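You operate a simulated robot arm through the tools that you are given. There is no shell and no other tool.

The job below is to be done with a simulated robot arm. You get a single attempt, and the scene is never put back.

Task
Crank down to LOW, clip the film tail in the clamp, wrap the card's turns.
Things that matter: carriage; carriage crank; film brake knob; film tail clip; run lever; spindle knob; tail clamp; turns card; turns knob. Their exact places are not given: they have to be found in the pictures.

Only the result counts: the job must be done as asked and must still hold three seconds after the hand-in. Knocking over, shifting, dropping, spilling or breaking anything else fails it.

Robot
A 7-joint arm with a two-finger parallel gripper on a trunk, on a base that moves. Base frame: it is fixed to the floor where the robot stands at the start and does not move with it; the origin is under the middle of the robot, x ahead of it, y to its left, z up. Units: cm, rad, N and s.
With the tool pointing down near the work surface it reaches from about 10 to 92 cm from the robot's upright axis, wherever it stands. Its first joint turns from -2.897 to 2.897 rad. Places, roughly: carriage [100, 0, 60]; carriage crank [110, 0, 100]; film brake knob [100, 0, 70]; run lever [80, -20, 120]; spindle knob [80, 0, 60]; tail clamp [60, -30, 50]; turns card [120, 0, 130]; turns knob [90, -10, 140]. Payload 3.43 kg.
Tool frame: the origin (TCP) lies between the finger pads and is the grasp point; the fingertips stand 3 cm ahead of it; z points along the fingers, y is the line along which they close. The gripper opens to 9.4 cm. The fingers are 2.8 cm wide and 1 cm thick; the gripper's body (5 by 9.6 cm) begins 5.5 cm behind the TCP.
Orientation is told as [roll, pitch, yaw] about the base's x, y, z axes, in that order, counted from this pose: with the fingers straight down and closing along the base's y, the tool's x points along the base's -x, its y along +y and its z along -z.

Tools
- The arm moves only by the tool jog_arm. Its argument "increments" is a list of rows, each an object of numbers (a shift or turn left out is 0, a gripper value left out holds the last): "wx", "wy", "wz": the turn, a rotation vector about the tool's x, y, z in rad; "dx", "dy", "dz": the shift along the tool's x, y, z in cm; "hand": the gripper command, from -1 (shut) to 1 (fully open), values between in proportion. In form: [{"wx": .., "wy": .., "wz": .., "dx": .., "dy": .., "dz": .., "hand": ..}, ...]. A call has 1 to 20 rows; each row shifts and turns the commanded pose from where the row before left it, along the tool's axes as they then stand. Rows are played at 5 a second. More than 5 cm and 0.15 rad between two rows, or a gripper value outside its range, and nothing of the call is played. A pose out of reach is approached as far as the arm can. The call stops where the force on the tool passes 40 N (or 10 N more than at its start, if that is more) or the arm is blocked; 0.2 s more then pass. The fingers move at their own pace (about 4.5 cm/s each) and stop on an object; they squeeze with about 28 N. The grip force told is the motor's: it shows also when the fingers shut on nothing. Time passes only in rows, and 0.2 s behind the last, so rows that do not move let the fingers close. It gives the time, the measured TCP pose, the force on the tool (base axes), the opening and the grip force at its end, in the units of the frame above (readings bear some noise), with the torque about the TCP (base axes, N m) and any sound that the robot's microphone picked up.
- Cameras (640 x 400 px; columns grow to the right, rows downward): "scene" is now at [48.13, 14.83, 133.16]; the picture's right is [-0.76, -0.65, 0.00], its down [-0.36, 0.42, -0.84] and it looks along [0.55, -0.63, -0.55] (base axes); focal length 226 px, centre (320, 200). "wrist" rides on the gripper at [7.6, 1.4, -10.3] in the tool frame; the picture's right is [-0.18, 0.98, 0.00], its down [-0.75, -0.14, -0.64] and it looks along [-0.63, -0.12, 0.77] (tool axes); focal length 243 px, centre (320, 200).
- camera(camera): a new picture of that camera. No time passes.
- lift_body(by): slides the trunk up (or, below 0, down) by that many cm; the arm and the scene camera ride with it, the base frame stays. It gives what a move gives, with no picture.
- roll_base(legs): drives the robot by 1 to 6 legs, each [ahead, left, turn to the left] in cm, cm and rad, along the robot's own axes; the way and the turn of a leg run together, so that a leg with both is an arc; at most 150 cm and 3.142 rad a leg. The arm and the cameras ride along, it lands a little off, and it stops where it bumps. It gives what a move gives.
- pan_tilt(pan, tilt): turns the head with the scene camera to pan (to the left, within 1.798 rad either way) and tilt (down, from -0.506 to 1.204), counted from straight ahead of the robot. It gives what a move gives.
- locate(camera, pixels): for up to 12 pixels [column, row] of the newest picture of that camera ("zoom" is the newest enlarged one), the place [x, y, z] in the base frame of the surface seen there, good to about 0.2 cm. No time passes.
- enlarge(camera, box): a new picture of the part [left, top, right, bottom] of that camera's present view, enlarged. No time passes.
- close_job(): hands the job in; it is judged then, once.

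Leave the gripper open and the arm clear of the work at the hand-in unless told otherwise.

The tools are called by a JSON object that holds its "op" and its "data". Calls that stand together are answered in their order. jog_arm: Moves the arm, as the interface text tells. Its arguments: {"type":"object","properties":{"increments":{"type":"array"}},"required":["increments"]} The other tools are called the same way: lift_body (by) moves the trunk up or down; roll_base (legs) drives the base; pan_tilt (pan, tilt) turns the head that bears the scene camera; camera (camera) takes a picture; locate (camera, pixels) gives the place of the surface under pixels of a picture; enlarge (camera, box) takes an enlarged picture of a part of a camera's view; close_job () hands the job in.

At the start:

```text
time: 0.0
position: [68.65, -10.65, 115.01]
tool_rot: [0.001, 0.001, -0.001]
wrist_force: [-0.8, -0.6, -0.1]
ft_torque: [0.0, 0.0, 0.0]
gripper_width: 9.42
finger_force: 0.0
trunk travel left (down, up): [-42.5, 6.5]
robot x, y, heading: [-0.23, 0.18, -0.0]
head pan, tilt (commanded): [-0.859, 0.583]
```

scene: 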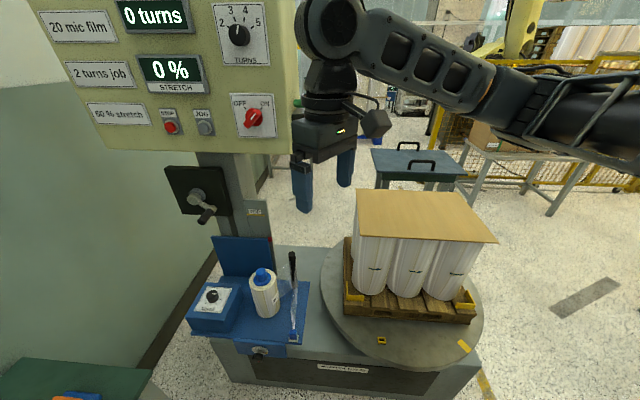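
wrist: 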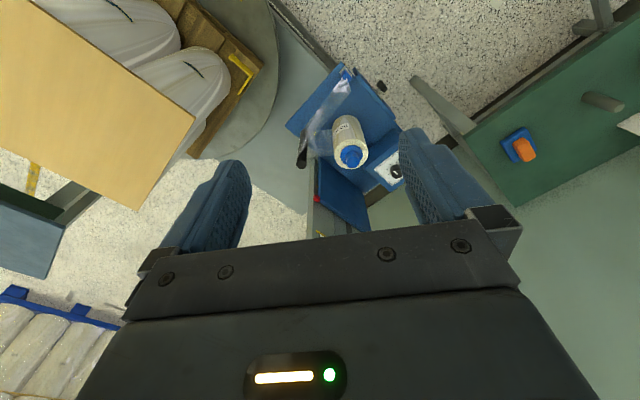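

I see a stretch wrapping machine with a control panel (cards: 20 mic film, 2 turns job, 50 % stretch; displays 0 turns / 0 %), a TURNS dial near (240,35), OFF/ON lever near (253,118), a crank near (203,205), a film carriage near (265,290). I'll enlarge the views to read details first.

{"op": "enlarge", "data": {"camera": "scene", "box": [30, 0, 310, 160]}}

{"op": "enlarge", "data": {"camera": "scene", "box": [150, 150, 350, 380]}}

{"op": "enlarge", "data": {"camera": "wrist", "box": [260, 50, 440, 240]}}

```text
2.29 times, centred on (170, 80) of scene
```

zoom: 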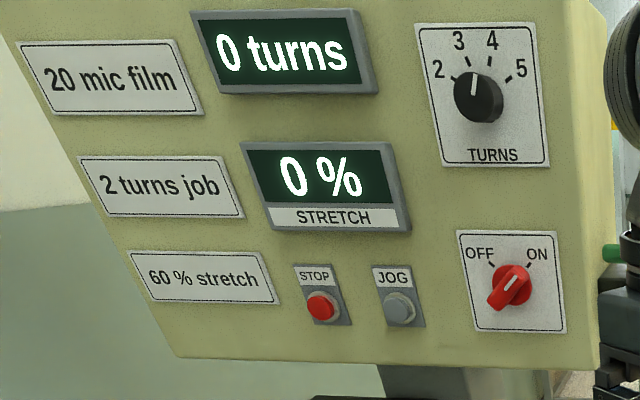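

```text
1.74 times, centred on (250, 265) of scene
```

zoom: 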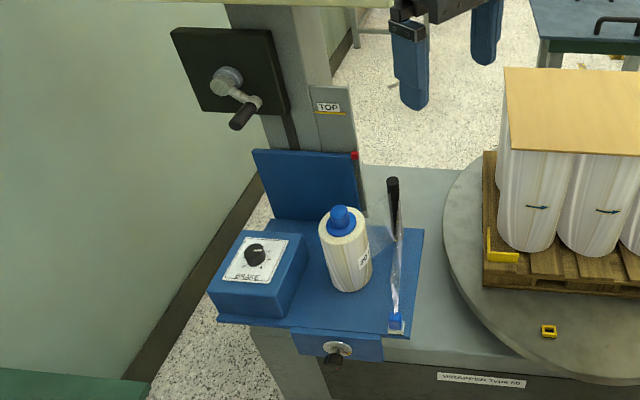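

```text
2.11 times, centred on (350, 145) of wrist
```

zoom: 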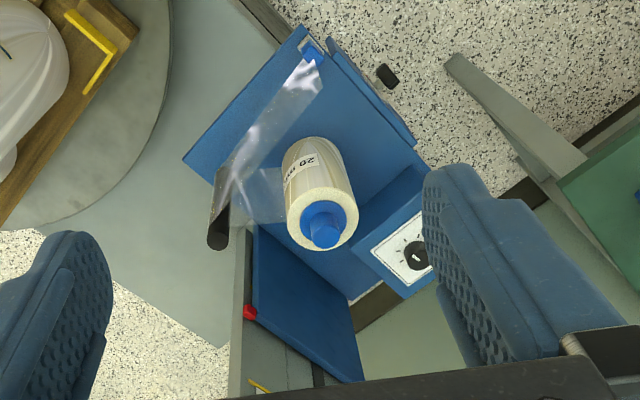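

The card reads "2 turns job", "60 % stretch", "20 mic film". I'll turn the head to look at the rest of the machine and the mast marks.

{"op": "pan_tilt", "data": {"pan": -0.8, "tilt": 0.95}}

{"op": "camera", "data": {"camera": "scene"}}

```text
time: 0.8
position: [68.82, -10.63, 114.87]
tool_rot: [0.001, 0.0, -0.002]
wrist_force: [0.4, 0.3, -0.1]
ft_torque: [0.0, 0.01, -0.02]
gripper_width: 9.38
finger_force: 0.1
trunk travel left (down, up): [-42.5, 6.5]
robot x, y, heading: [0.46, 0.08, 0.001]
head pan, tilt (commanded): [-0.799, 0.949]
```

```text
taken
```

scene: 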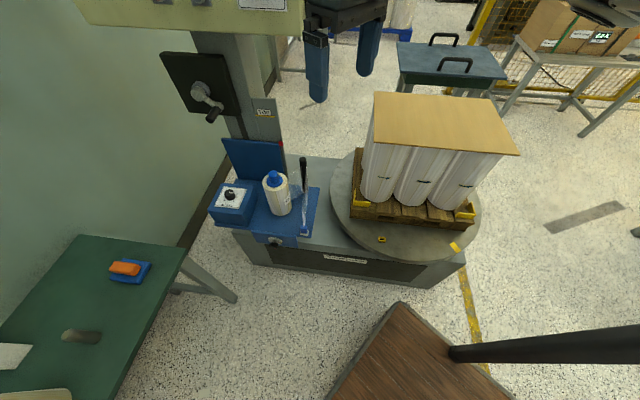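

{"op": "enlarge", "data": {"camera": "scene", "box": [200, 140, 340, 260]}}

{"op": "enlarge", "data": {"camera": "scene", "box": [330, 180, 490, 290]}}

{"op": "enlarge", "data": {"camera": "scene", "box": [150, 40, 300, 160]}}

{"op": "enlarge", "data": {"camera": "scene", "box": [0, 230, 220, 400]}}

```text
3.33 times, centred on (270, 200) of scene
```

zoom: 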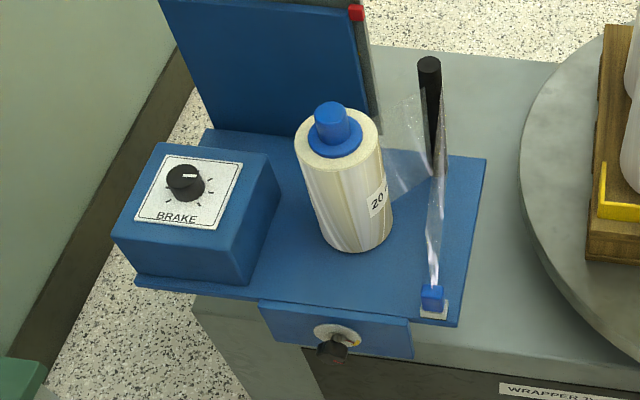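

```text
3.64 times, centred on (410, 235) of scene
```

zoom: 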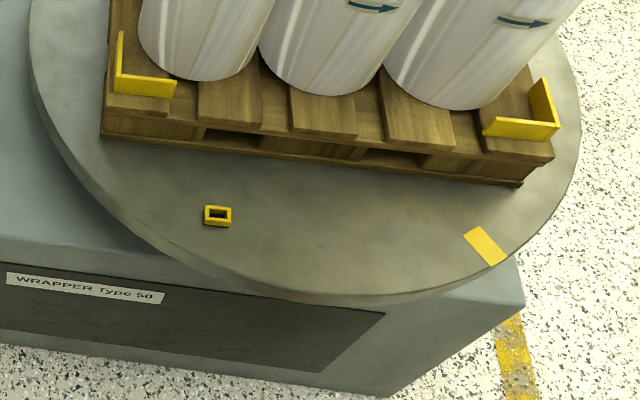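

```text
3.33 times, centred on (225, 100) of scene
```

zoom: 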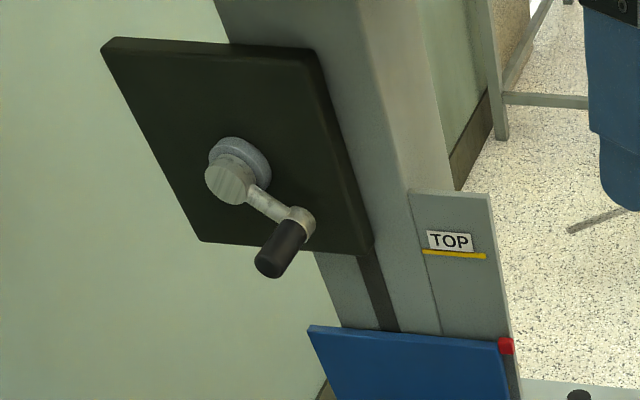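

```text
2.35 times, centred on (110, 315) of scene
```

zoom: 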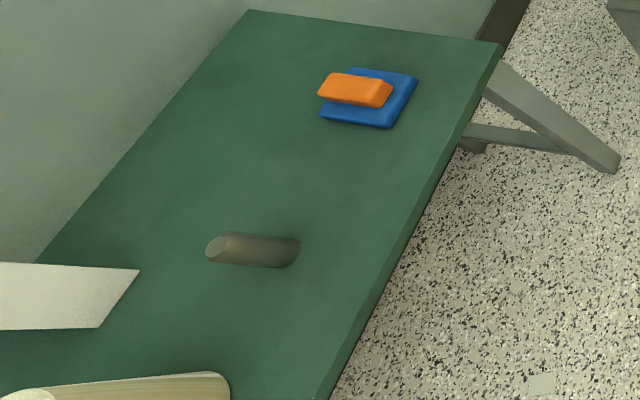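

I'll locate key features: brake knob, spindle knob, clip, clamp, crank, mast marks.

{"op": "camera", "data": {"camera": "scene"}}

{"op": "locate", "data": {"camera": "scene", "pixels": [[229, 196], [272, 180], [303, 232], [274, 243], [381, 239], [455, 247], [303, 165], [280, 145], [264, 112], [196, 91], [212, 116], [383, 242]]}}

{"op": "enlarge", "data": {"camera": "scene", "box": [260, 215, 320, 255]}}

{"op": "enlarge", "data": {"camera": "scene", "box": [205, 170, 265, 215]}}

{"op": "enlarge", "data": {"camera": "scene", "box": [360, 225, 400, 255]}}

```text
taken
```

scene: 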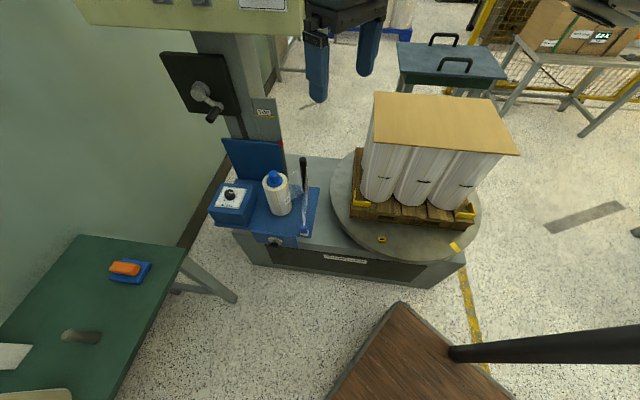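

```text
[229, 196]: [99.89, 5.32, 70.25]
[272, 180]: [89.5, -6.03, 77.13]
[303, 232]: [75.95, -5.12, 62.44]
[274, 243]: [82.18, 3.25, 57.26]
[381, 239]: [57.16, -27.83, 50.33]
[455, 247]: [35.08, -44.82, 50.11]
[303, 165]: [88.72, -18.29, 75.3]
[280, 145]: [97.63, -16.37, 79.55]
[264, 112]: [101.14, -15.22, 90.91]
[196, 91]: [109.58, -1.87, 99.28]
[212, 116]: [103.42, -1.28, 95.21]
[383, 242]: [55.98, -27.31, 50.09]
```

```text
10.00 times, centred on (290, 235) of scene
```

zoom: 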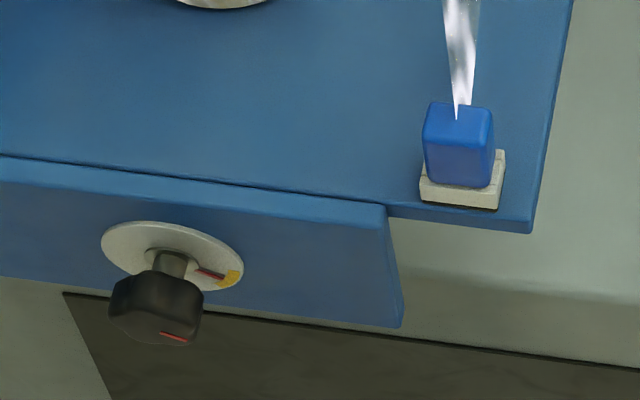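

```text
8.89 times, centred on (235, 192) of scene
```

zoom: 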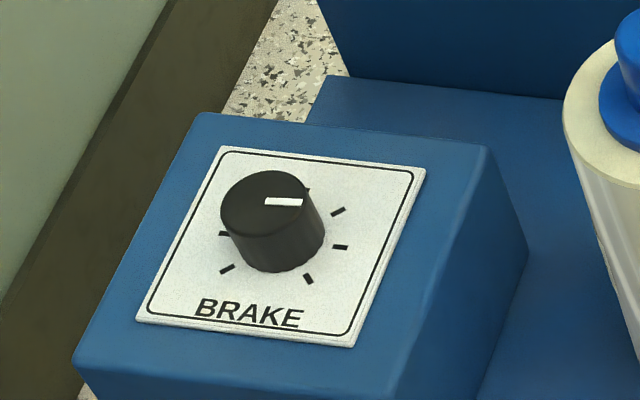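

```text
13.33 times, centred on (380, 240) of scene
```

zoom: 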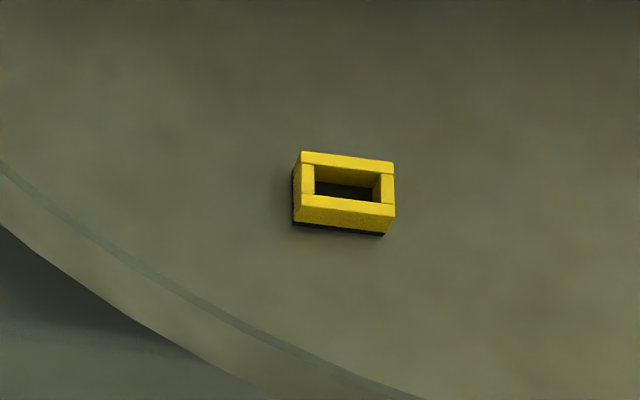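

{"op": "locate", "data": {"camera": "scene", "pixels": [[215, 225], [308, 236], [318, 190], [240, 257], [290, 246], [300, 240], [376, 237], [386, 240], [297, 150], [350, 262], [260, 250], [405, 218]]}}

{"op": "pan_tilt", "data": {"pan": -0.45, "tilt": 0.35}}

{"op": "camera", "data": {"camera": "scene"}}

```text
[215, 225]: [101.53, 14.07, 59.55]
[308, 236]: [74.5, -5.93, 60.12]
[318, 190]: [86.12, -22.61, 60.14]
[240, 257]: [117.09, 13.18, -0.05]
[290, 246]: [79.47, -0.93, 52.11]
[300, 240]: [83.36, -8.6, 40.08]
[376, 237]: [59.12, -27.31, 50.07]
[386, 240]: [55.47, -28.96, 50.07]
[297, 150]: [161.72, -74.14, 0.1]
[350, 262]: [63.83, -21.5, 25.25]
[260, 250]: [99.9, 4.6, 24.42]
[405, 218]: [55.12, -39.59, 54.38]
```

```text
time: 1.8
position: [68.73, -10.67, 114.87]
tool_rot: [0.002, 0.001, 0.0]
wrist_force: [-0.1, 0.2, -0.2]
ft_torque: [0.0, 0.0, 0.01]
gripper_width: 9.42
finger_force: 0.0
trunk travel left (down, up): [-42.5, 6.5]
robot x, y, heading: [0.18, 0.31, -0.001]
head pan, tilt (commanded): [-0.45, 0.351]
```

```text
taken
```

scene: 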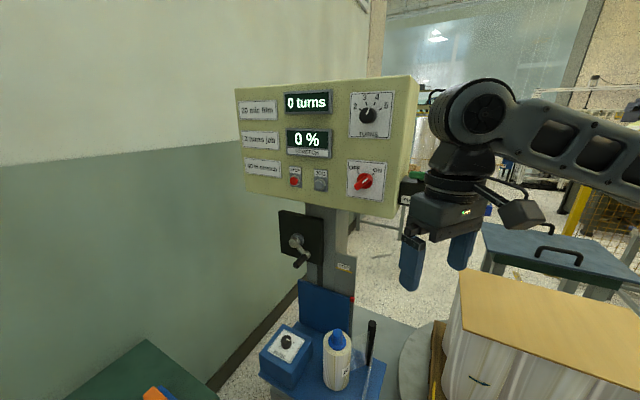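

{"op": "locate", "data": {"camera": "scene", "pixels": [[245, 95], [405, 85], [250, 185], [385, 210], [368, 116], [365, 181], [320, 184], [294, 182], [296, 243], [298, 260], [345, 266], [402, 188]]}}

{"op": "enlarge", "data": {"camera": "scene", "box": [330, 70, 450, 220]}}

{"op": "enlarge", "data": {"camera": "scene", "box": [260, 200, 400, 320]}}

```text
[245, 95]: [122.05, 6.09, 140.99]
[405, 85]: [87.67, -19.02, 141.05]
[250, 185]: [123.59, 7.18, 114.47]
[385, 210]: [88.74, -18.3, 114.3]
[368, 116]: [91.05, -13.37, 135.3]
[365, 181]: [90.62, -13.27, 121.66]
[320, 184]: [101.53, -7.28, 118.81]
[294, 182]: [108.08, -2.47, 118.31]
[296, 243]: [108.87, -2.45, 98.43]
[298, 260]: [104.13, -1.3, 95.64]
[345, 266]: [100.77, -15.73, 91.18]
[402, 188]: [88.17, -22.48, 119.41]
```

```text
2.67 times, centred on (390, 145) of scene
```

zoom: 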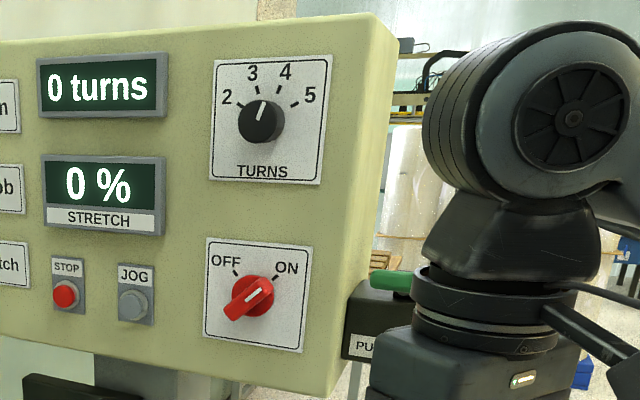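

```text
3.33 times, centred on (330, 260) of scene
```

zoom: 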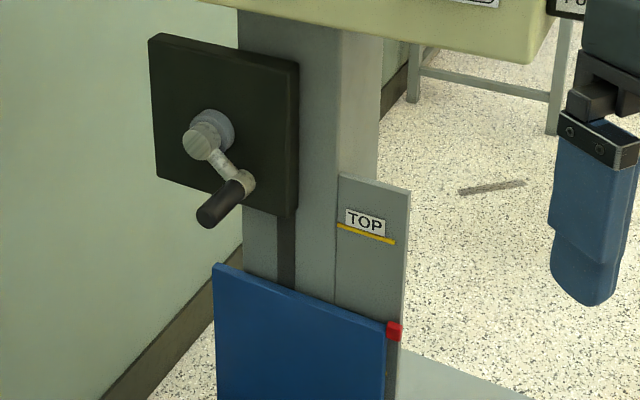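

I'll look around the robot for obstacles before driving (left, ahead, down).

{"op": "pan_tilt", "data": {"pan": 0.3, "tilt": 1.0}}

{"op": "camera", "data": {"camera": "scene"}}

{"op": "locate", "data": {"camera": "scene", "pixels": [[100, 100], [320, 100], [540, 100], [100, 200], [320, 200], [540, 200], [100, 320], [320, 320], [540, 320], [320, 380], [320, 40], [100, 40]]}}

{"op": "pan_tilt", "data": {"pan": -1.3, "tilt": 0.8}}

{"op": "camera", "data": {"camera": "scene"}}

```text
time: 2.9
position: [68.66, -10.66, 115.02]
tool_rot: [0.001, 0.0, 0.0]
wrist_force: [0.1, 0.7, 0.1]
ft_torque: [0.01, 0.01, -0.02]
gripper_width: 9.4
finger_force: 0.1
trunk travel left (down, up): [-42.5, 6.5]
robot x, y, heading: [-0.02, 0.46, 0.0]
head pan, tilt (commanded): [0.3, 1.0]
```

```text
taken
```

scene: 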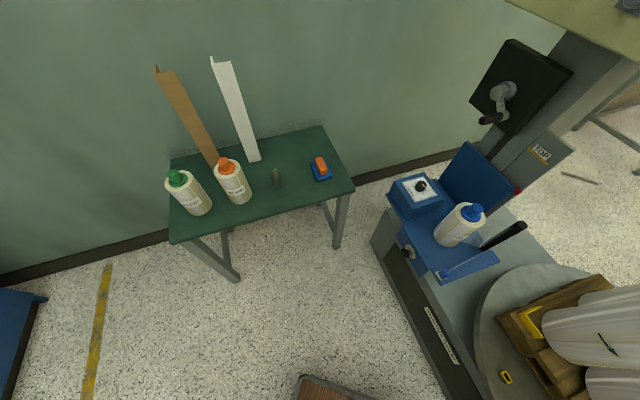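

```text
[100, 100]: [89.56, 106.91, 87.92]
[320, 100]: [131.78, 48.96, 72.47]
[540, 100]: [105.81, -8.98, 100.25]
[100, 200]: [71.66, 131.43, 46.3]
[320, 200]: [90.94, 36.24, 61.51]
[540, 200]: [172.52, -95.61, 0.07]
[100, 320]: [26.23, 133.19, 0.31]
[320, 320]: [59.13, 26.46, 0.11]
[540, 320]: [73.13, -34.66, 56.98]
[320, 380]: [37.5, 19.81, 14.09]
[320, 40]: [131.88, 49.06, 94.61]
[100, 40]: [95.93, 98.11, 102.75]
```

```text
time: 4.6
position: [68.7, -10.65, 114.9]
tool_rot: [0.0, 0.0, 0.001]
wrist_force: [-0.3, 0.7, -0.8]
ft_torque: [0.02, 0.0, -0.02]
gripper_width: 9.4
finger_force: 0.1
trunk travel left (down, up): [-42.5, 6.5]
robot x, y, heading: [0.13, -0.05, 0.002]
head pan, tilt (commanded): [-1.3, 0.799]
```

```text
taken
```

scene: 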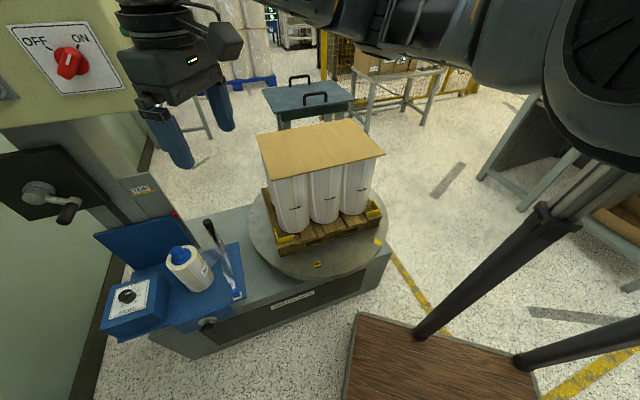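

The brown deck seems to be the robot's own base. I'll retract the arm before driving so it stays clear of the panel and load.

{"op": "jog_arm", "data": {"increments": [{"dx": 4, "hand": 1}, {"dx": 5}, {"dx": 5}, {"dx": 5}, {"dx": 5}, {"dx": 4}]}}

{"op": "pan_tilt", "data": {"pan": 0.5, "tilt": 0.9}}

{"op": "camera", "data": {"camera": "scene"}}

{"op": "locate", "data": {"camera": "scene", "pixels": [[280, 215], [100, 280], [250, 260], [180, 320], [300, 290], [320, 385]]}}

```text
time: 6.0
position: [52.96, -17.92, 117.86]
tool_rot: [0.0, 0.0, -0.001]
wrist_force: [1.5, 0.6, -0.2]
ft_torque: [0.0, 0.03, -0.01]
gripper_width: 9.4
finger_force: 0.1
out of reach, approached as far as the arm can: row 3, 4, 5, 6
trunk travel left (down, up): [-42.5, 6.5]
robot x, y, heading: [0.07, -0.02, -0.003]
head pan, tilt (commanded): [-1.3, 0.799]
```

```text
time: 7.8
position: [52.93, -17.75, 117.87]
tool_rot: [0.001, 0.0, -0.001]
wrist_force: [0.0, -0.6, -0.3]
ft_torque: [0.03, 0.03, 0.04]
gripper_width: 9.41
finger_force: 0.1
trunk travel left (down, up): [-42.5, 6.5]
robot x, y, heading: [-0.19, 0.11, 0.002]
head pan, tilt (commanded): [0.499, 0.901]
```

```text
taken
```

scene: 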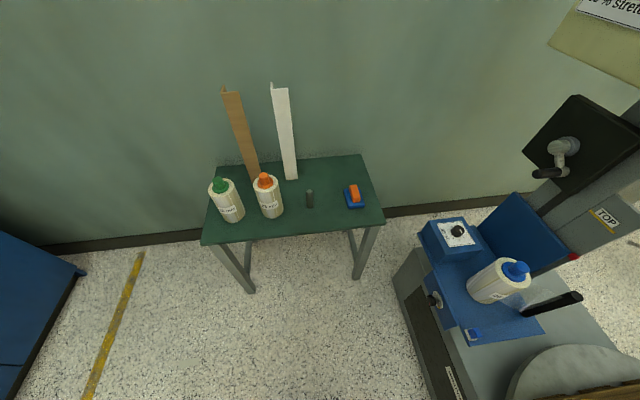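

```text
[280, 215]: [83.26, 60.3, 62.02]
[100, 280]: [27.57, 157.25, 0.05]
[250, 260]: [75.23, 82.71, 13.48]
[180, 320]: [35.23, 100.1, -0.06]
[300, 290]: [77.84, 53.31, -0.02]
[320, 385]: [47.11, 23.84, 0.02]
```

I'll look straight down to see the extent of the robot's base deck.

{"op": "pan_tilt", "data": {"pan": -1.2, "tilt": 1.204}}

{"op": "camera", "data": {"camera": "scene"}}

{"op": "locate", "data": {"camera": "scene", "pixels": [[330, 240], [340, 330], [500, 270], [420, 255], [420, 330], [560, 330], [320, 390]]}}

```text
time: 9.5
position: [53.02, -17.9, 117.91]
tool_rot: [0.002, 0.001, 0.0]
wrist_force: [-0.3, 0.4, -0.1]
ft_torque: [0.0, 0.0, -0.03]
gripper_width: 9.39
finger_force: 0.0
trunk travel left (down, up): [-42.5, 6.5]
robot x, y, heading: [-0.27, 0.13, 0.0]
head pan, tilt (commanded): [-1.201, 1.201]
```

```text
taken
```

scene: 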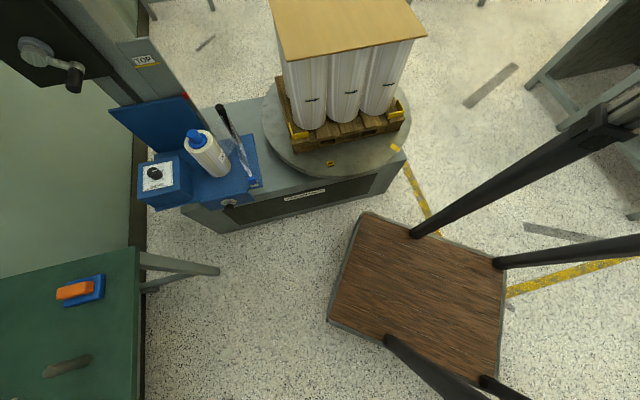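

```text
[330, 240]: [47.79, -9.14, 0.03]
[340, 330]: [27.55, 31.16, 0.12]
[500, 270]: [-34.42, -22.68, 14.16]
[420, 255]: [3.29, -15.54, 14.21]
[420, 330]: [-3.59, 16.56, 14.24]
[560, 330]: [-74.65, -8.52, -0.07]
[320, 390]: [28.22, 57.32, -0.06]
```

{"op": "locate", "data": {"camera": "scene", "pixels": [[374, 217], [333, 317], [503, 265], [494, 370], [415, 232], [500, 258], [390, 340]]}}

```text
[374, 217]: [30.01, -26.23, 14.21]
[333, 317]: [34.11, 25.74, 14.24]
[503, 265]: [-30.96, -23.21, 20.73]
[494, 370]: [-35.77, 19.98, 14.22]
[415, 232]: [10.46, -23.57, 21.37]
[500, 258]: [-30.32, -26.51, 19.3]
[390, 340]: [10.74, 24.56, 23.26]
```

{"op": "locate", "data": {"camera": "scene", "pixels": [[212, 271], [143, 253], [140, 300], [352, 40], [415, 38], [282, 57]]}}

```text
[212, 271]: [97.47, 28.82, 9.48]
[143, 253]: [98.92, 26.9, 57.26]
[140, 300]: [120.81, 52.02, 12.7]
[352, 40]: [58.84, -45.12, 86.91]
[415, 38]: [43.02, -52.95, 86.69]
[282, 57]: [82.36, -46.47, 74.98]
```

Deck is about 76 × 56 cm, the table leg near (97, 29). I'll drive left, turn to face the machine squarely (heading about −0.94), and come in front of the panel.

{"op": "roll_base", "data": {"legs": [[0, 35, 0], [0, 0, -0.94], [18, 37, 0]]}}

{"op": "pan_tilt", "data": {"pan": 0.0, "tilt": 0.3}}

{"op": "camera", "data": {"camera": "scene"}}

{"op": "camera", "data": {"camera": "wrist"}}

```text
time: 16.4
position: [58.01, -10.2, 117.96]
tool_rot: [0.0, 0.001, -0.929]
wrist_force: [0.1, 0.5, -0.6]
ft_torque: [0.02, -0.02, 0.0]
gripper_width: 9.4
finger_force: 0.2
trunk travel left (down, up): [-42.5, 6.5]
robot x, y, heading: [40.85, 42.94, -0.932]
head pan, tilt (commanded): [-1.201, 1.201]
```

```text
time: 17.8
position: [58.08, -10.33, 117.74]
tool_rot: [-0.001, 0.004, -0.929]
wrist_force: [-0.2, 0.0, 0.3]
ft_torque: [-0.01, 0.03, -0.01]
gripper_width: 9.39
finger_force: 0.0
trunk travel left (down, up): [-42.5, 6.5]
robot x, y, heading: [40.54, 42.8, -0.931]
head pan, tilt (commanded): [0.0, 0.3]
```

```text
taken
```

scene: 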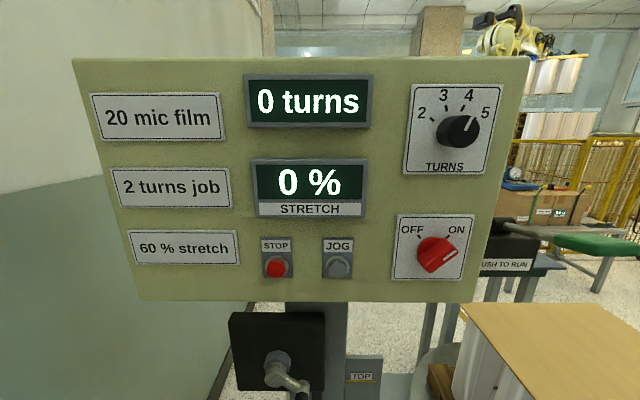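

```text
taken
```

wrist: 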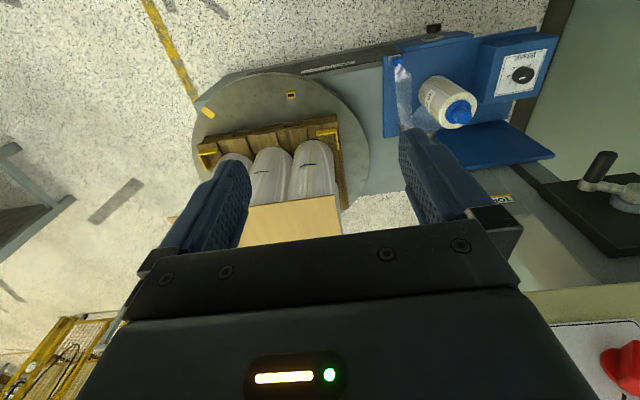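

I see a green lever with a "PUSH TO RUN" label at (520,250). I'll enlarge the panel and the lever.

{"op": "enlarge", "data": {"camera": "scene", "box": [380, 70, 540, 290]}}

{"op": "enlarge", "data": {"camera": "scene", "box": [470, 200, 640, 310]}}

{"op": "locate", "data": {"camera": "scene", "pixels": [[455, 130], [432, 255], [590, 240], [500, 245], [505, 265], [570, 245], [90, 70], [520, 68], [130, 290], [470, 295], [278, 360], [300, 390]]}}

{"op": "enlarge", "data": {"camera": "wrist", "box": [370, 20, 580, 160]}}

```text
1.82 times, centred on (460, 180) of scene
```

zoom: 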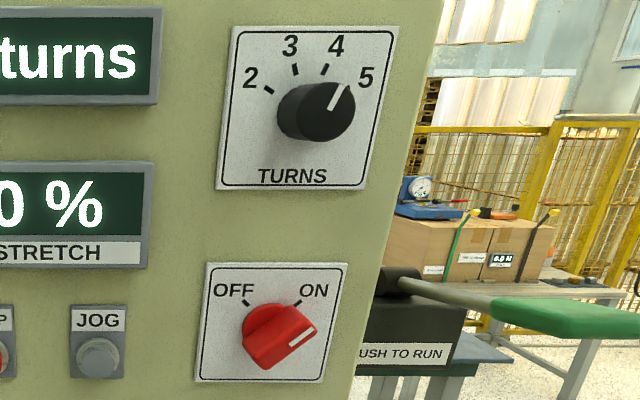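

```text
3.64 times, centred on (555, 255) of scene
```

zoom: 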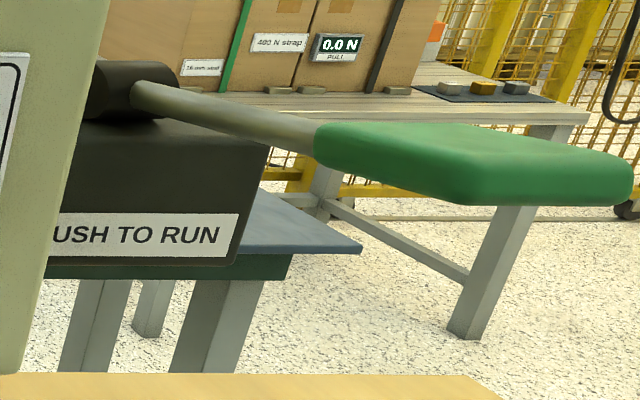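

```text
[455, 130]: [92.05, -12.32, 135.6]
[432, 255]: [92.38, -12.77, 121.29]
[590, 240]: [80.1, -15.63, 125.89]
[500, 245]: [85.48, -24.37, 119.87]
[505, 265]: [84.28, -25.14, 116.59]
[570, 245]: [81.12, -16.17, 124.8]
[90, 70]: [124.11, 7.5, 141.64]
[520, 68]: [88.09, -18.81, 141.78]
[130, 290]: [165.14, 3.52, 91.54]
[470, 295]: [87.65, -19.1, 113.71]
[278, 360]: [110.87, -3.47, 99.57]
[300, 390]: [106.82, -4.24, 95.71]
```

```text
2.86 times, centred on (475, 90) of wrist
```

zoom: 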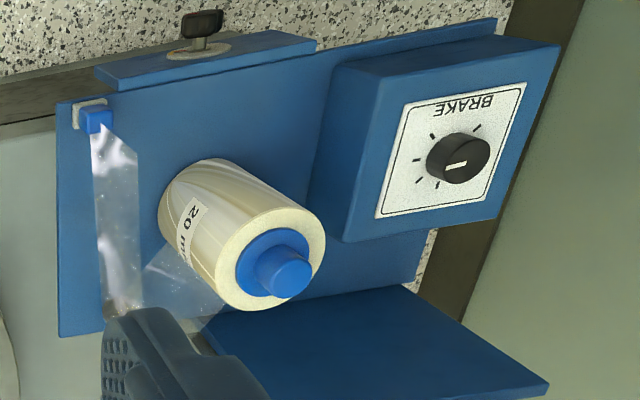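

Turns dial seems to point at 4 and must go to 2. Now I'll tilt down to view the carriage from the front.

{"op": "pan_tilt", "data": {"pan": 0.0, "tilt": 0.95}}

{"op": "camera", "data": {"camera": "scene"}}

{"op": "enlarge", "data": {"camera": "scene", "box": [200, 180, 420, 330]}}

```text
time: 18.8
position: [58.16, -10.18, 117.83]
tool_rot: [0.0, 0.003, -0.931]
wrist_force: [0.3, -0.1, -0.7]
ft_torque: [0.01, -0.03, 0.0]
gripper_width: 9.4
finger_force: 0.0
trunk travel left (down, up): [-42.5, 6.5]
robot x, y, heading: [40.95, 42.53, -0.929]
head pan, tilt (commanded): [0.0, 0.949]
```

```text
taken
```

scene: 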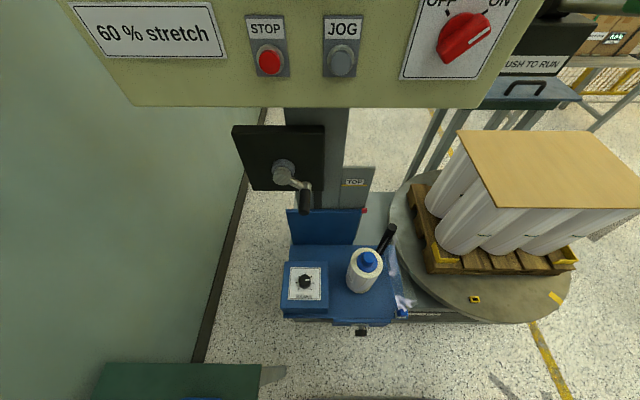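

```text
2.67 times, centred on (310, 255) of scene
```

zoom: 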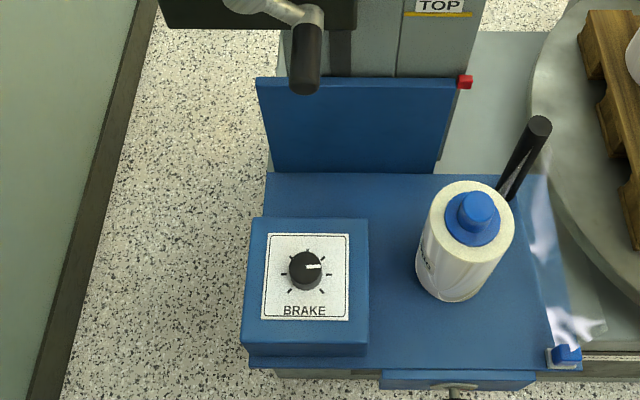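

I'll lower the trunk by 30 cm so the camera can see the spindle knob dial, the clip and the mast marks from lower down.

{"op": "lift_body", "data": {"by": -30}}

{"op": "pan_tilt", "data": {"pan": -0.2, "tilt": 0.6}}

{"op": "camera", "data": {"camera": "scene"}}

{"op": "camera", "data": {"camera": "wrist"}}

```text
time: 21.8
position: [58.18, -10.18, 87.75]
tool_rot: [-0.001, 0.0, -0.93]
wrist_force: [-0.1, -0.2, 0.5]
ft_torque: [-0.02, 0.01, 0.01]
gripper_width: 9.41
finger_force: 0.0
trunk travel left (down, up): [-12.5, 36.5]
robot x, y, heading: [40.82, 43.01, -0.927]
head pan, tilt (commanded): [0.0, 0.949]
```

```text
time: 22.6
position: [58.18, -10.21, 87.92]
tool_rot: [0.0, -0.001, -0.929]
wrist_force: [-0.5, 0.4, 0.0]
ft_torque: [0.01, 0.0, 0.02]
gripper_width: 9.39
finger_force: 0.1
trunk travel left (down, up): [-12.5, 36.5]
robot x, y, heading: [40.86, 42.66, -0.93]
head pan, tilt (commanded): [-0.201, 0.6]
```

```text
taken
```

scene: 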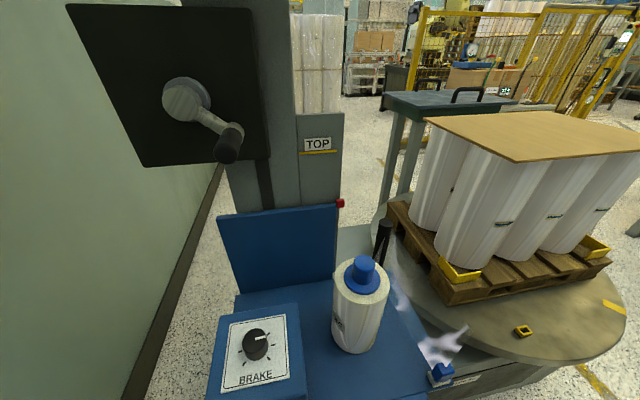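

```text
taken
```

wrist: 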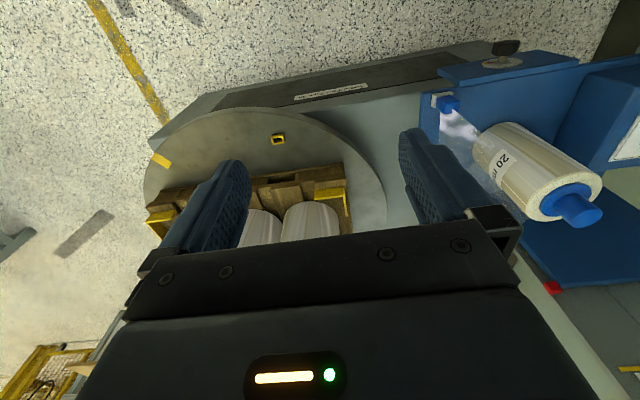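

{"op": "enlarge", "data": {"camera": "scene", "box": [210, 310, 310, 400]}}

{"op": "enlarge", "data": {"camera": "scene", "box": [400, 300, 560, 400]}}

{"op": "locate", "data": {"camera": "scene", "pixels": [[258, 338], [362, 268], [441, 374], [523, 330], [340, 204], [318, 152], [190, 98], [228, 143], [528, 327], [518, 333], [615, 308], [447, 366]]}}

```text
4.44 times, centred on (260, 355) of scene
```

zoom: 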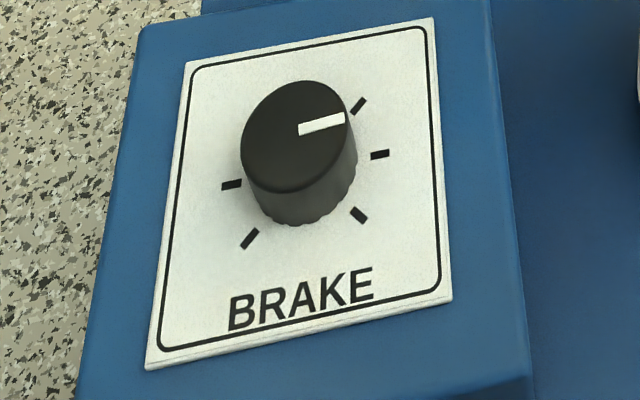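

```text
4.00 times, centred on (480, 350) of scene
```

zoom: 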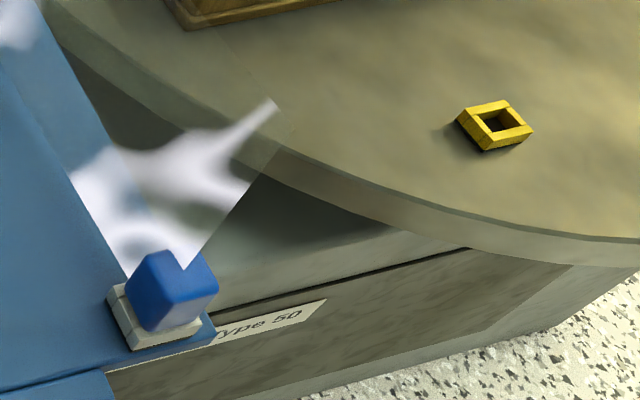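

```text
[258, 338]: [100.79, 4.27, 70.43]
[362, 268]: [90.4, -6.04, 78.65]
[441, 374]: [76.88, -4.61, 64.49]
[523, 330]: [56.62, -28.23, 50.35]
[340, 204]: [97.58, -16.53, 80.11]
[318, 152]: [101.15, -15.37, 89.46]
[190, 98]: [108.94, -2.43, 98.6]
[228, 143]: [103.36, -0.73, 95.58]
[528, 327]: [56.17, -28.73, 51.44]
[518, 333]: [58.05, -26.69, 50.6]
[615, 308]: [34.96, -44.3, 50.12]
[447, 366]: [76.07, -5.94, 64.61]
```

The BRAKE knob points at roughly the "right" tick. I want to see the spindle knob dial under the tray front; I'll pitch the tool forward and move the wrist camera in front of it.

{"op": "jog_arm", "data": {"increments": [{"dx": 3}, {"dx": 3}, {"dx": 3, "wy": -0.1}, {"wy": -0.14}, {"wy": -0.14}, {"wy": -0.14}, {"wy": -0.14}, {"wy": -0.14}, {"wy": -0.09}]}}

```text
time: 24.6
position: [49.72, -16.32, 93.44]
tool_rot: [-0.197, -0.72, -0.689]
wrist_force: [-0.4, -0.6, -1.4]
ft_torque: [-0.03, -0.02, 0.02]
gripper_width: 9.41
finger_force: 0.0
out of reach, approached as far as the arm can: row 1, 2, 3, 4, 5, 6, 7, 8, 9
trunk travel left (down, up): [-12.5, 36.5]
robot x, y, heading: [40.65, 43.04, -0.928]
head pan, tilt (commanded): [-0.201, 0.6]
stopped in row 9: the arm was blocked; the commanded pose is now the measured one
```

The arm reports a limit there. I'll look at the arm's posture with the scene camera.

{"op": "pan_tilt", "data": {"pan": -1.2, "tilt": 0.3}}

{"op": "camera", "data": {"camera": "scene"}}

{"op": "camera", "data": {"camera": "wrist"}}

```text
time: 25.8
position: [49.49, -16.23, 93.7]
tool_rot: [-0.193, -0.728, -0.692]
wrist_force: [-0.7, 0.2, -0.6]
ft_torque: [0.02, 0.02, 0.02]
gripper_width: 9.4
finger_force: 0.0
trunk travel left (down, up): [-12.5, 36.5]
robot x, y, heading: [40.74, 42.89, -0.927]
head pan, tilt (commanded): [-1.201, 0.3]
```

```text
taken
```

scene: 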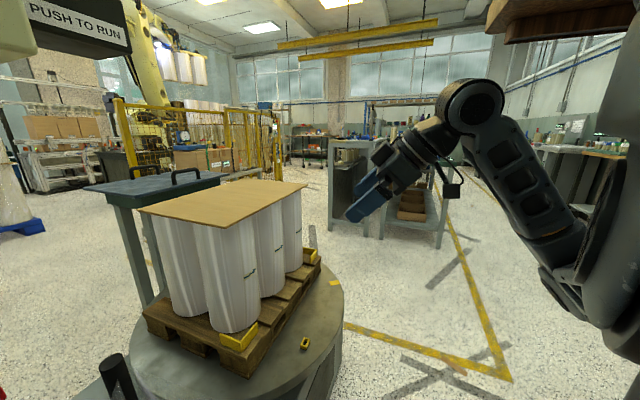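

```text
taken
```

wrist: 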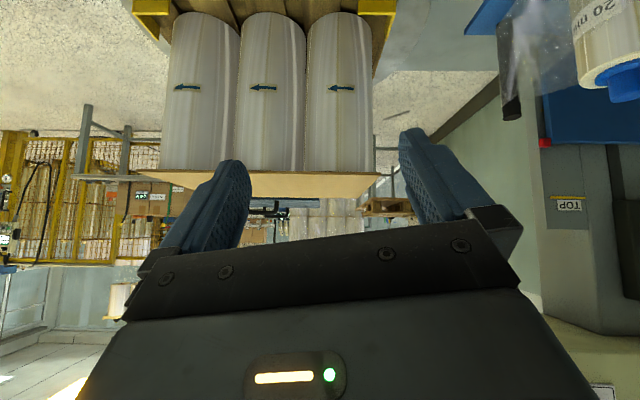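

The arm's forearm is near its upper limit; lower relative height should give more freedom. I'll move the tool down 20 cm (clear space in front of the turntable, whose top is at z≈50).

{"op": "jog_arm", "data": {"increments": [{"dx": 3.2, "dz": 3.6}, {"dx": 3.2, "dz": 3.6}, {"dx": 3.2, "dz": 3.6}, {"dx": 3.2, "dz": 3.6}]}}

```text
time: 26.8
position: [47.42, -17.8, 74.68]
tool_rot: [-0.197, -0.725, -0.697]
wrist_force: [0.3, 0.4, -0.5]
ft_torque: [0.0, 0.01, -0.01]
gripper_width: 9.39
finger_force: 0.0
trunk travel left (down, up): [-12.5, 36.5]
robot x, y, heading: [40.93, 42.78, -0.928]
head pan, tilt (commanded): [-1.201, 0.3]
```

{"op": "jog_arm", "data": {"increments": [{"wx": -0.008, "wy": -0.049, "wz": 0.06}, {"wx": -0.008, "wy": -0.049, "wz": 0.06}, {"wx": -0.008, "wy": -0.049, "wz": 0.06}, {"dx": 2.83, "dz": -3.5}, {"dx": 2.83, "dz": -3.5}, {"dy": 4.6, "dx": 1.17, "dz": 0.94}, {"dy": 4.6, "dx": 1.17, "dz": 0.94}, {"dy": 4.6, "dx": 1.17, "dz": 0.94}, {"dy": 4.6, "dx": 1.17, "dz": 0.94}, {"dy": 4.6, "dx": 1.17, "dz": 0.94}, {"dy": 4.6, "dx": 1.17, "dz": 0.94}, {"dy": 4.6, "dx": 1.17, "dz": 0.94}, {"dy": 4.6, "dx": 1.17, "dz": 0.94}]}}

{"op": "camera", "data": {"camera": "wrist"}}

```text
time: 29.6
position: [49.25, -13.15, 75.74]
tool_rot: [0.001, -0.889, -0.935]
wrist_force: [0.6, 0.1, -0.5]
ft_torque: [-0.01, 0.0, 0.03]
gripper_width: 9.39
finger_force: 0.1
out of reach, approached as far as the arm can: row 6, 7, 8, 9, 10, 11, 12, 13
trunk travel left (down, up): [-12.5, 36.5]
robot x, y, heading: [40.6, 42.82, -0.93]
head pan, tilt (commanded): [-1.201, 0.3]
```

```text
taken
```

wrist: 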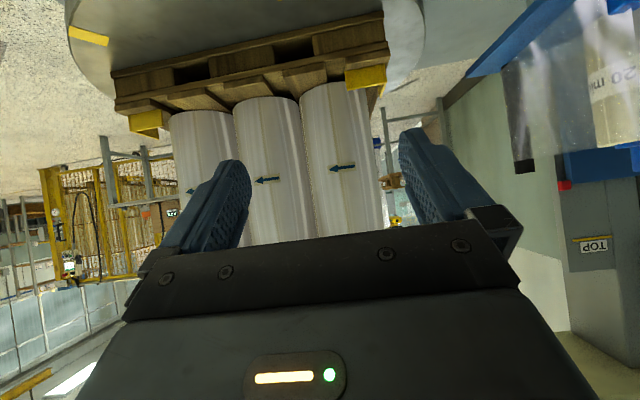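

I'll look at the arm's shoulder to learn its reach geometry.

{"op": "pan_tilt", "data": {"pan": -1.75, "tilt": 0.4}}

{"op": "camera", "data": {"camera": "scene"}}

{"op": "locate", "data": {"camera": "scene", "pixels": [[320, 200], [320, 300], [450, 200], [450, 300], [560, 200], [200, 200], [200, 100], [560, 330]]}}

```text
time: 30.6
position: [49.17, -13.19, 75.68]
tool_rot: [0.0, -0.89, -0.935]
wrist_force: [0.7, -0.3, 0.1]
ft_torque: [0.01, 0.0, 0.01]
gripper_width: 9.43
finger_force: 0.1
trunk travel left (down, up): [-12.5, 36.5]
robot x, y, heading: [41.13, 42.92, -0.929]
head pan, tilt (commanded): [-1.751, 0.4]
```

```text
taken
```

scene: 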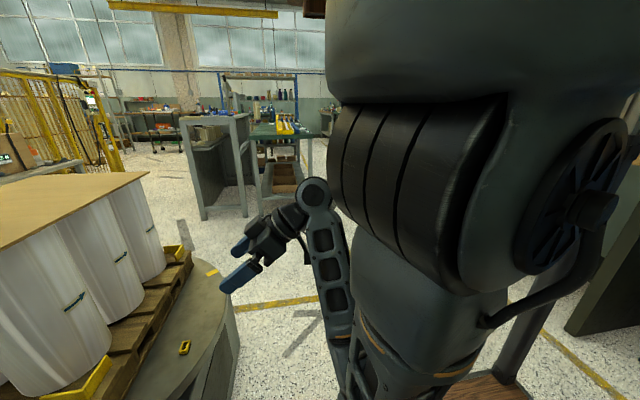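

```text
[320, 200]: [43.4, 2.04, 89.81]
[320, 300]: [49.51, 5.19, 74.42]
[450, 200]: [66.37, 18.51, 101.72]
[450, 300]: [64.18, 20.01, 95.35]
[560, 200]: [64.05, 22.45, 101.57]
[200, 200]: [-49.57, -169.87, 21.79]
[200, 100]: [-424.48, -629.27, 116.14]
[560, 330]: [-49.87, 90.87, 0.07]
```

The arm is folded tightly (elbow near the camera), so I'm standing too close. I'll back off 12 cm.

{"op": "roll_base", "data": {"legs": [[-13, 2, -0.01]]}}

{"op": "jog_arm", "data": {"increments": [{"dy": 0.5, "wy": 0.12}, {"dy": 0.5, "wy": 0.12}, {"dy": 0.5, "wy": 0.12}, {"dy": 0.5, "wy": 0.12}, {"dy": 0.5, "wy": 0.11}]}}

```text
time: 31.9
position: [42.59, -1.77, 75.83]
tool_rot: [0.0, -0.891, -0.946]
wrist_force: [-0.4, -0.1, -0.3]
ft_torque: [-0.02, -0.02, 0.03]
gripper_width: 9.4
finger_force: 0.1
trunk travel left (down, up): [-12.5, 36.5]
robot x, y, heading: [34.69, 54.51, -0.939]
head pan, tilt (commanded): [-1.751, 0.4]
```

```text
time: 33.1
position: [44.78, -1.91, 74.54]
tool_rot: [0.024, -0.309, -0.946]
wrist_force: [0.6, -0.2, 0.4]
ft_torque: [0.01, -0.01, -0.03]
gripper_width: 9.41
finger_force: 0.2
out of reach, approached as far as the arm can: row 1, 2, 3
trunk travel left (down, up): [-12.5, 36.5]
robot x, y, heading: [34.44, 54.03, -0.937]
head pan, tilt (commanded): [-1.751, 0.4]
```

{"op": "jog_arm", "data": {"increments": [{"dx": -3.9, "dz": 1.2}, {"dx": -3.9, "dz": 1.2}, {"dy": 4.5}, {"dy": 4.5}, {"dy": 4.5}, {"dy": 4.5}, {"dy": 4.5}, {"dy": 4.5}, {"dy": 4.5}]}}

{"op": "camera", "data": {"camera": "wrist"}}

```text
time: 35.1
position: [75.37, 3.63, 73.32]
tool_rot: [0.001, -0.3, -0.947]
wrist_force: [0.2, 1.1, 0.0]
ft_torque: [0.03, 0.0, 0.0]
gripper_width: 9.41
finger_force: 0.0
out of reach, approached as far as the arm can: row 4, 5, 6, 7, 8
trunk travel left (down, up): [-12.5, 36.5]
robot x, y, heading: [34.95, 54.42, -0.943]
head pan, tilt (commanded): [-1.751, 0.4]
```

```text
taken
```

wrist: 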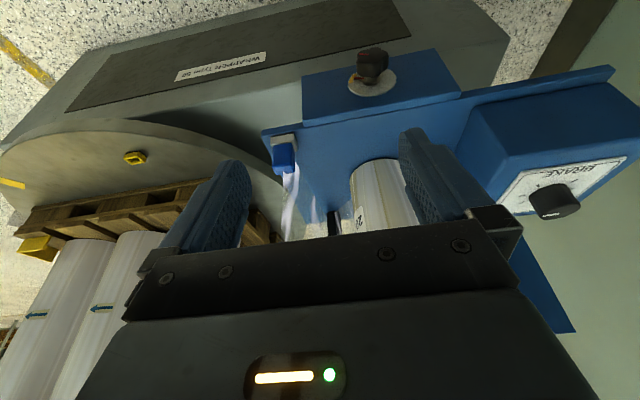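

{"op": "enlarge", "data": {"camera": "wrist", "box": [320, 30, 420, 110]}}

{"op": "enlarge", "data": {"camera": "wrist", "box": [240, 110, 320, 200]}}

{"op": "enlarge", "data": {"camera": "wrist", "box": [100, 120, 180, 190]}}

{"op": "locate", "data": {"camera": "wrist", "pixels": [[371, 85], [375, 63], [372, 52], [282, 157], [284, 140], [127, 153], [141, 153], [134, 165], [134, 152], [310, 90], [462, 95], [555, 200]]}}

```text
5.00 times, centred on (370, 70) of wrist
```

zoom: 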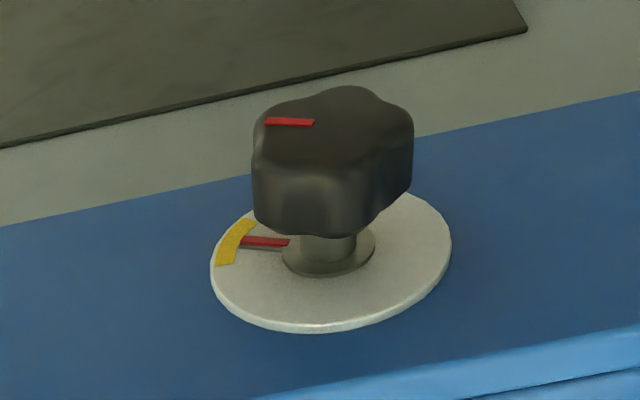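

```text
4.44 times, centred on (280, 155) of wrist
```

zoom: 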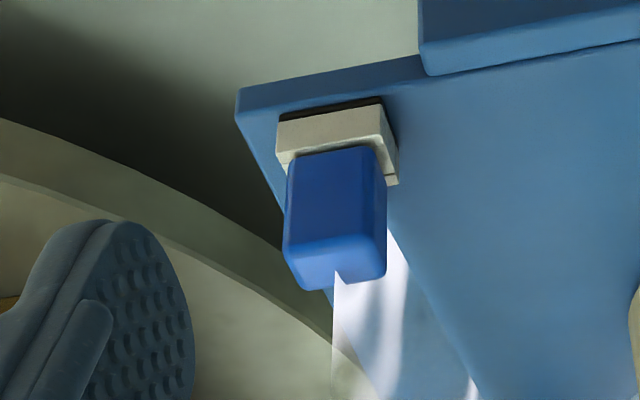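

```text
5.71 times, centred on (140, 155) of wrist
```

zoom: 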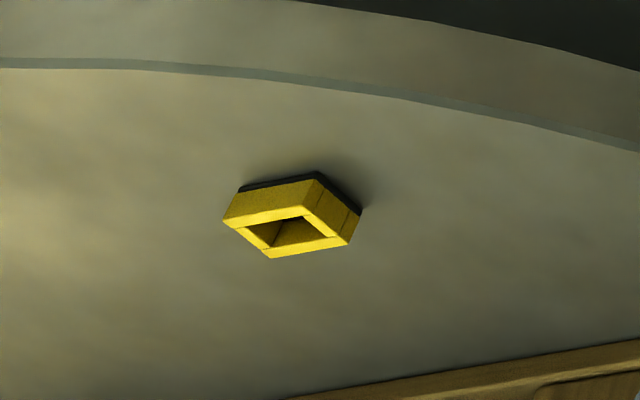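

```text
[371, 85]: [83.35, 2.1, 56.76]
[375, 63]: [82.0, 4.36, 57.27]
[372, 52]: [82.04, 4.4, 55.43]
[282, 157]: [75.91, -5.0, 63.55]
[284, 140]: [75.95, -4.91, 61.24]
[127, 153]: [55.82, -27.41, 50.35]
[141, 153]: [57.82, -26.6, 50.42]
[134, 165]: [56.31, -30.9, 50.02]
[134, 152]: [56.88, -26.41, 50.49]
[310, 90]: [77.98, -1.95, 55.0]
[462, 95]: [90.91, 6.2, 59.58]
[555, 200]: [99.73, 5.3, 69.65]
```

The spindle knob's red mark points into the yellow arc, so it looks properly set; I'll leave it. Next the crank: I raise the trunk by 30 and pitch the tool to horizontal facing the machine.

{"op": "lift_body", "data": {"by": 30}}

{"op": "jog_arm", "data": {"increments": [{"wy": -0.14}, {"wy": -0.14}, {"wy": -0.14}, {"wy": -0.14}, {"wy": -0.14}, {"wy": -0.14}, {"wy": -0.14}, {"wy": -0.14}, {"wy": -0.15}]}}

{"op": "pan_tilt", "data": {"pan": 0.0, "tilt": 0.6}}

{"op": "camera", "data": {"camera": "scene"}}

{"op": "camera", "data": {"camera": "wrist"}}

```text
time: 38.1
position: [75.45, 3.52, 103.37]
tool_rot: [-0.001, -0.3, -0.945]
wrist_force: [0.2, -0.2, 0.0]
ft_torque: [0.01, 0.01, 0.04]
gripper_width: 9.43
finger_force: 0.1
trunk travel left (down, up): [-42.5, 6.5]
robot x, y, heading: [34.76, 54.34, -0.943]
head pan, tilt (commanded): [-1.751, 0.4]
```

```text
time: 40.1
position: [79.12, -0.22, 101.04]
tool_rot: [2.928, -1.569, 2.411]
wrist_force: [-1.2, -0.1, -0.1]
ft_torque: [0.01, 0.0, -0.01]
gripper_width: 9.38
finger_force: 0.1
out of reach, approached as far as the arm can: row 1, 2, 3, 4
trunk travel left (down, up): [-42.5, 6.5]
robot x, y, heading: [34.77, 54.69, -0.938]
head pan, tilt (commanded): [-1.751, 0.4]
```

```text
time: 41.9
position: [79.06, -0.36, 101.06]
tool_rot: [0.191, -1.568, -1.136]
wrist_force: [-0.2, 0.0, -0.1]
ft_torque: [0.03, 0.02, 0.02]
gripper_width: 9.43
finger_force: 0.0
trunk travel left (down, up): [-42.5, 6.5]
robot x, y, heading: [34.87, 54.48, -0.941]
head pan, tilt (commanded): [0.0, 0.6]
```

```text
taken
```

scene: 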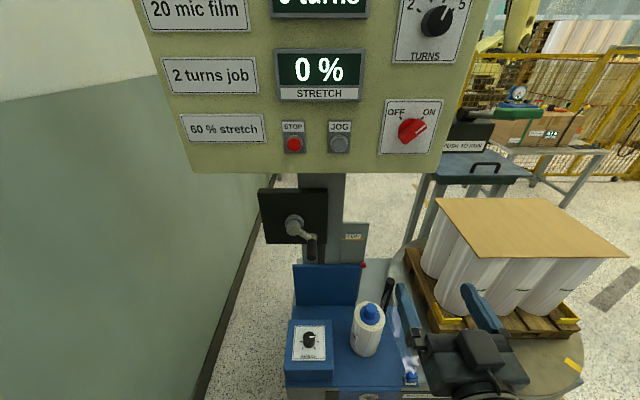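

```text
taken
```

wrist: 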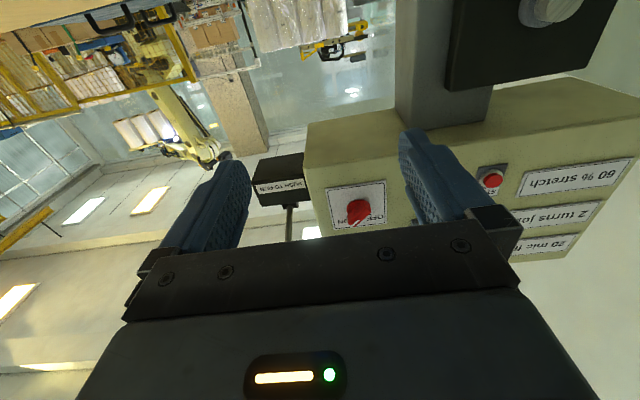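

{"op": "enlarge", "data": {"camera": "scene", "box": [250, 180, 380, 280]}}

{"op": "locate", "data": {"camera": "zoom", "pixels": [[215, 218], [237, 235], [290, 295], [300, 330], [298, 360], [310, 312], [100, 200], [350, 200], [245, 255], [275, 280], [307, 300], [550, 425]]}}

```text
4.00 times, centred on (315, 230) of scene
```

zoom: 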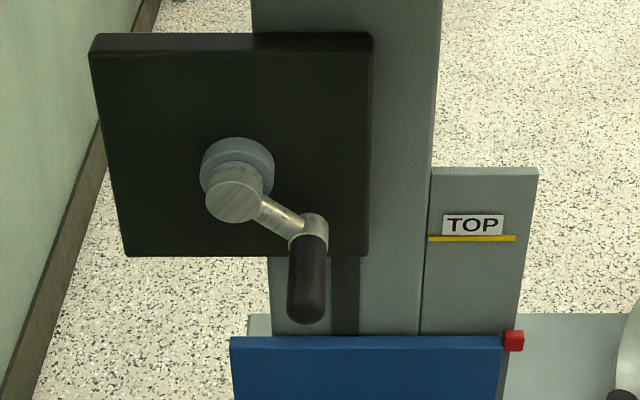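

```text
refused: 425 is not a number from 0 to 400
```

{"op": "locate", "data": {"camera": "zoom", "pixels": [[232, 203], [240, 170], [290, 225], [307, 245], [307, 270], [306, 300], [310, 315], [262, 208], [120, 60], [350, 230], [515, 340], [470, 238]]}}

```text
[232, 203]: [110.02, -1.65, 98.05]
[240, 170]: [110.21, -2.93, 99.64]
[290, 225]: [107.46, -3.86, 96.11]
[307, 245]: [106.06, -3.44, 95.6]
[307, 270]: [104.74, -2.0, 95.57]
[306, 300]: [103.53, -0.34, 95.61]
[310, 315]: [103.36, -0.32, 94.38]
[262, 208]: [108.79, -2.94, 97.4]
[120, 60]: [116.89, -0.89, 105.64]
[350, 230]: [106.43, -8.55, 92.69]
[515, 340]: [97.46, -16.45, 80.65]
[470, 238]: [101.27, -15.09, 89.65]
```

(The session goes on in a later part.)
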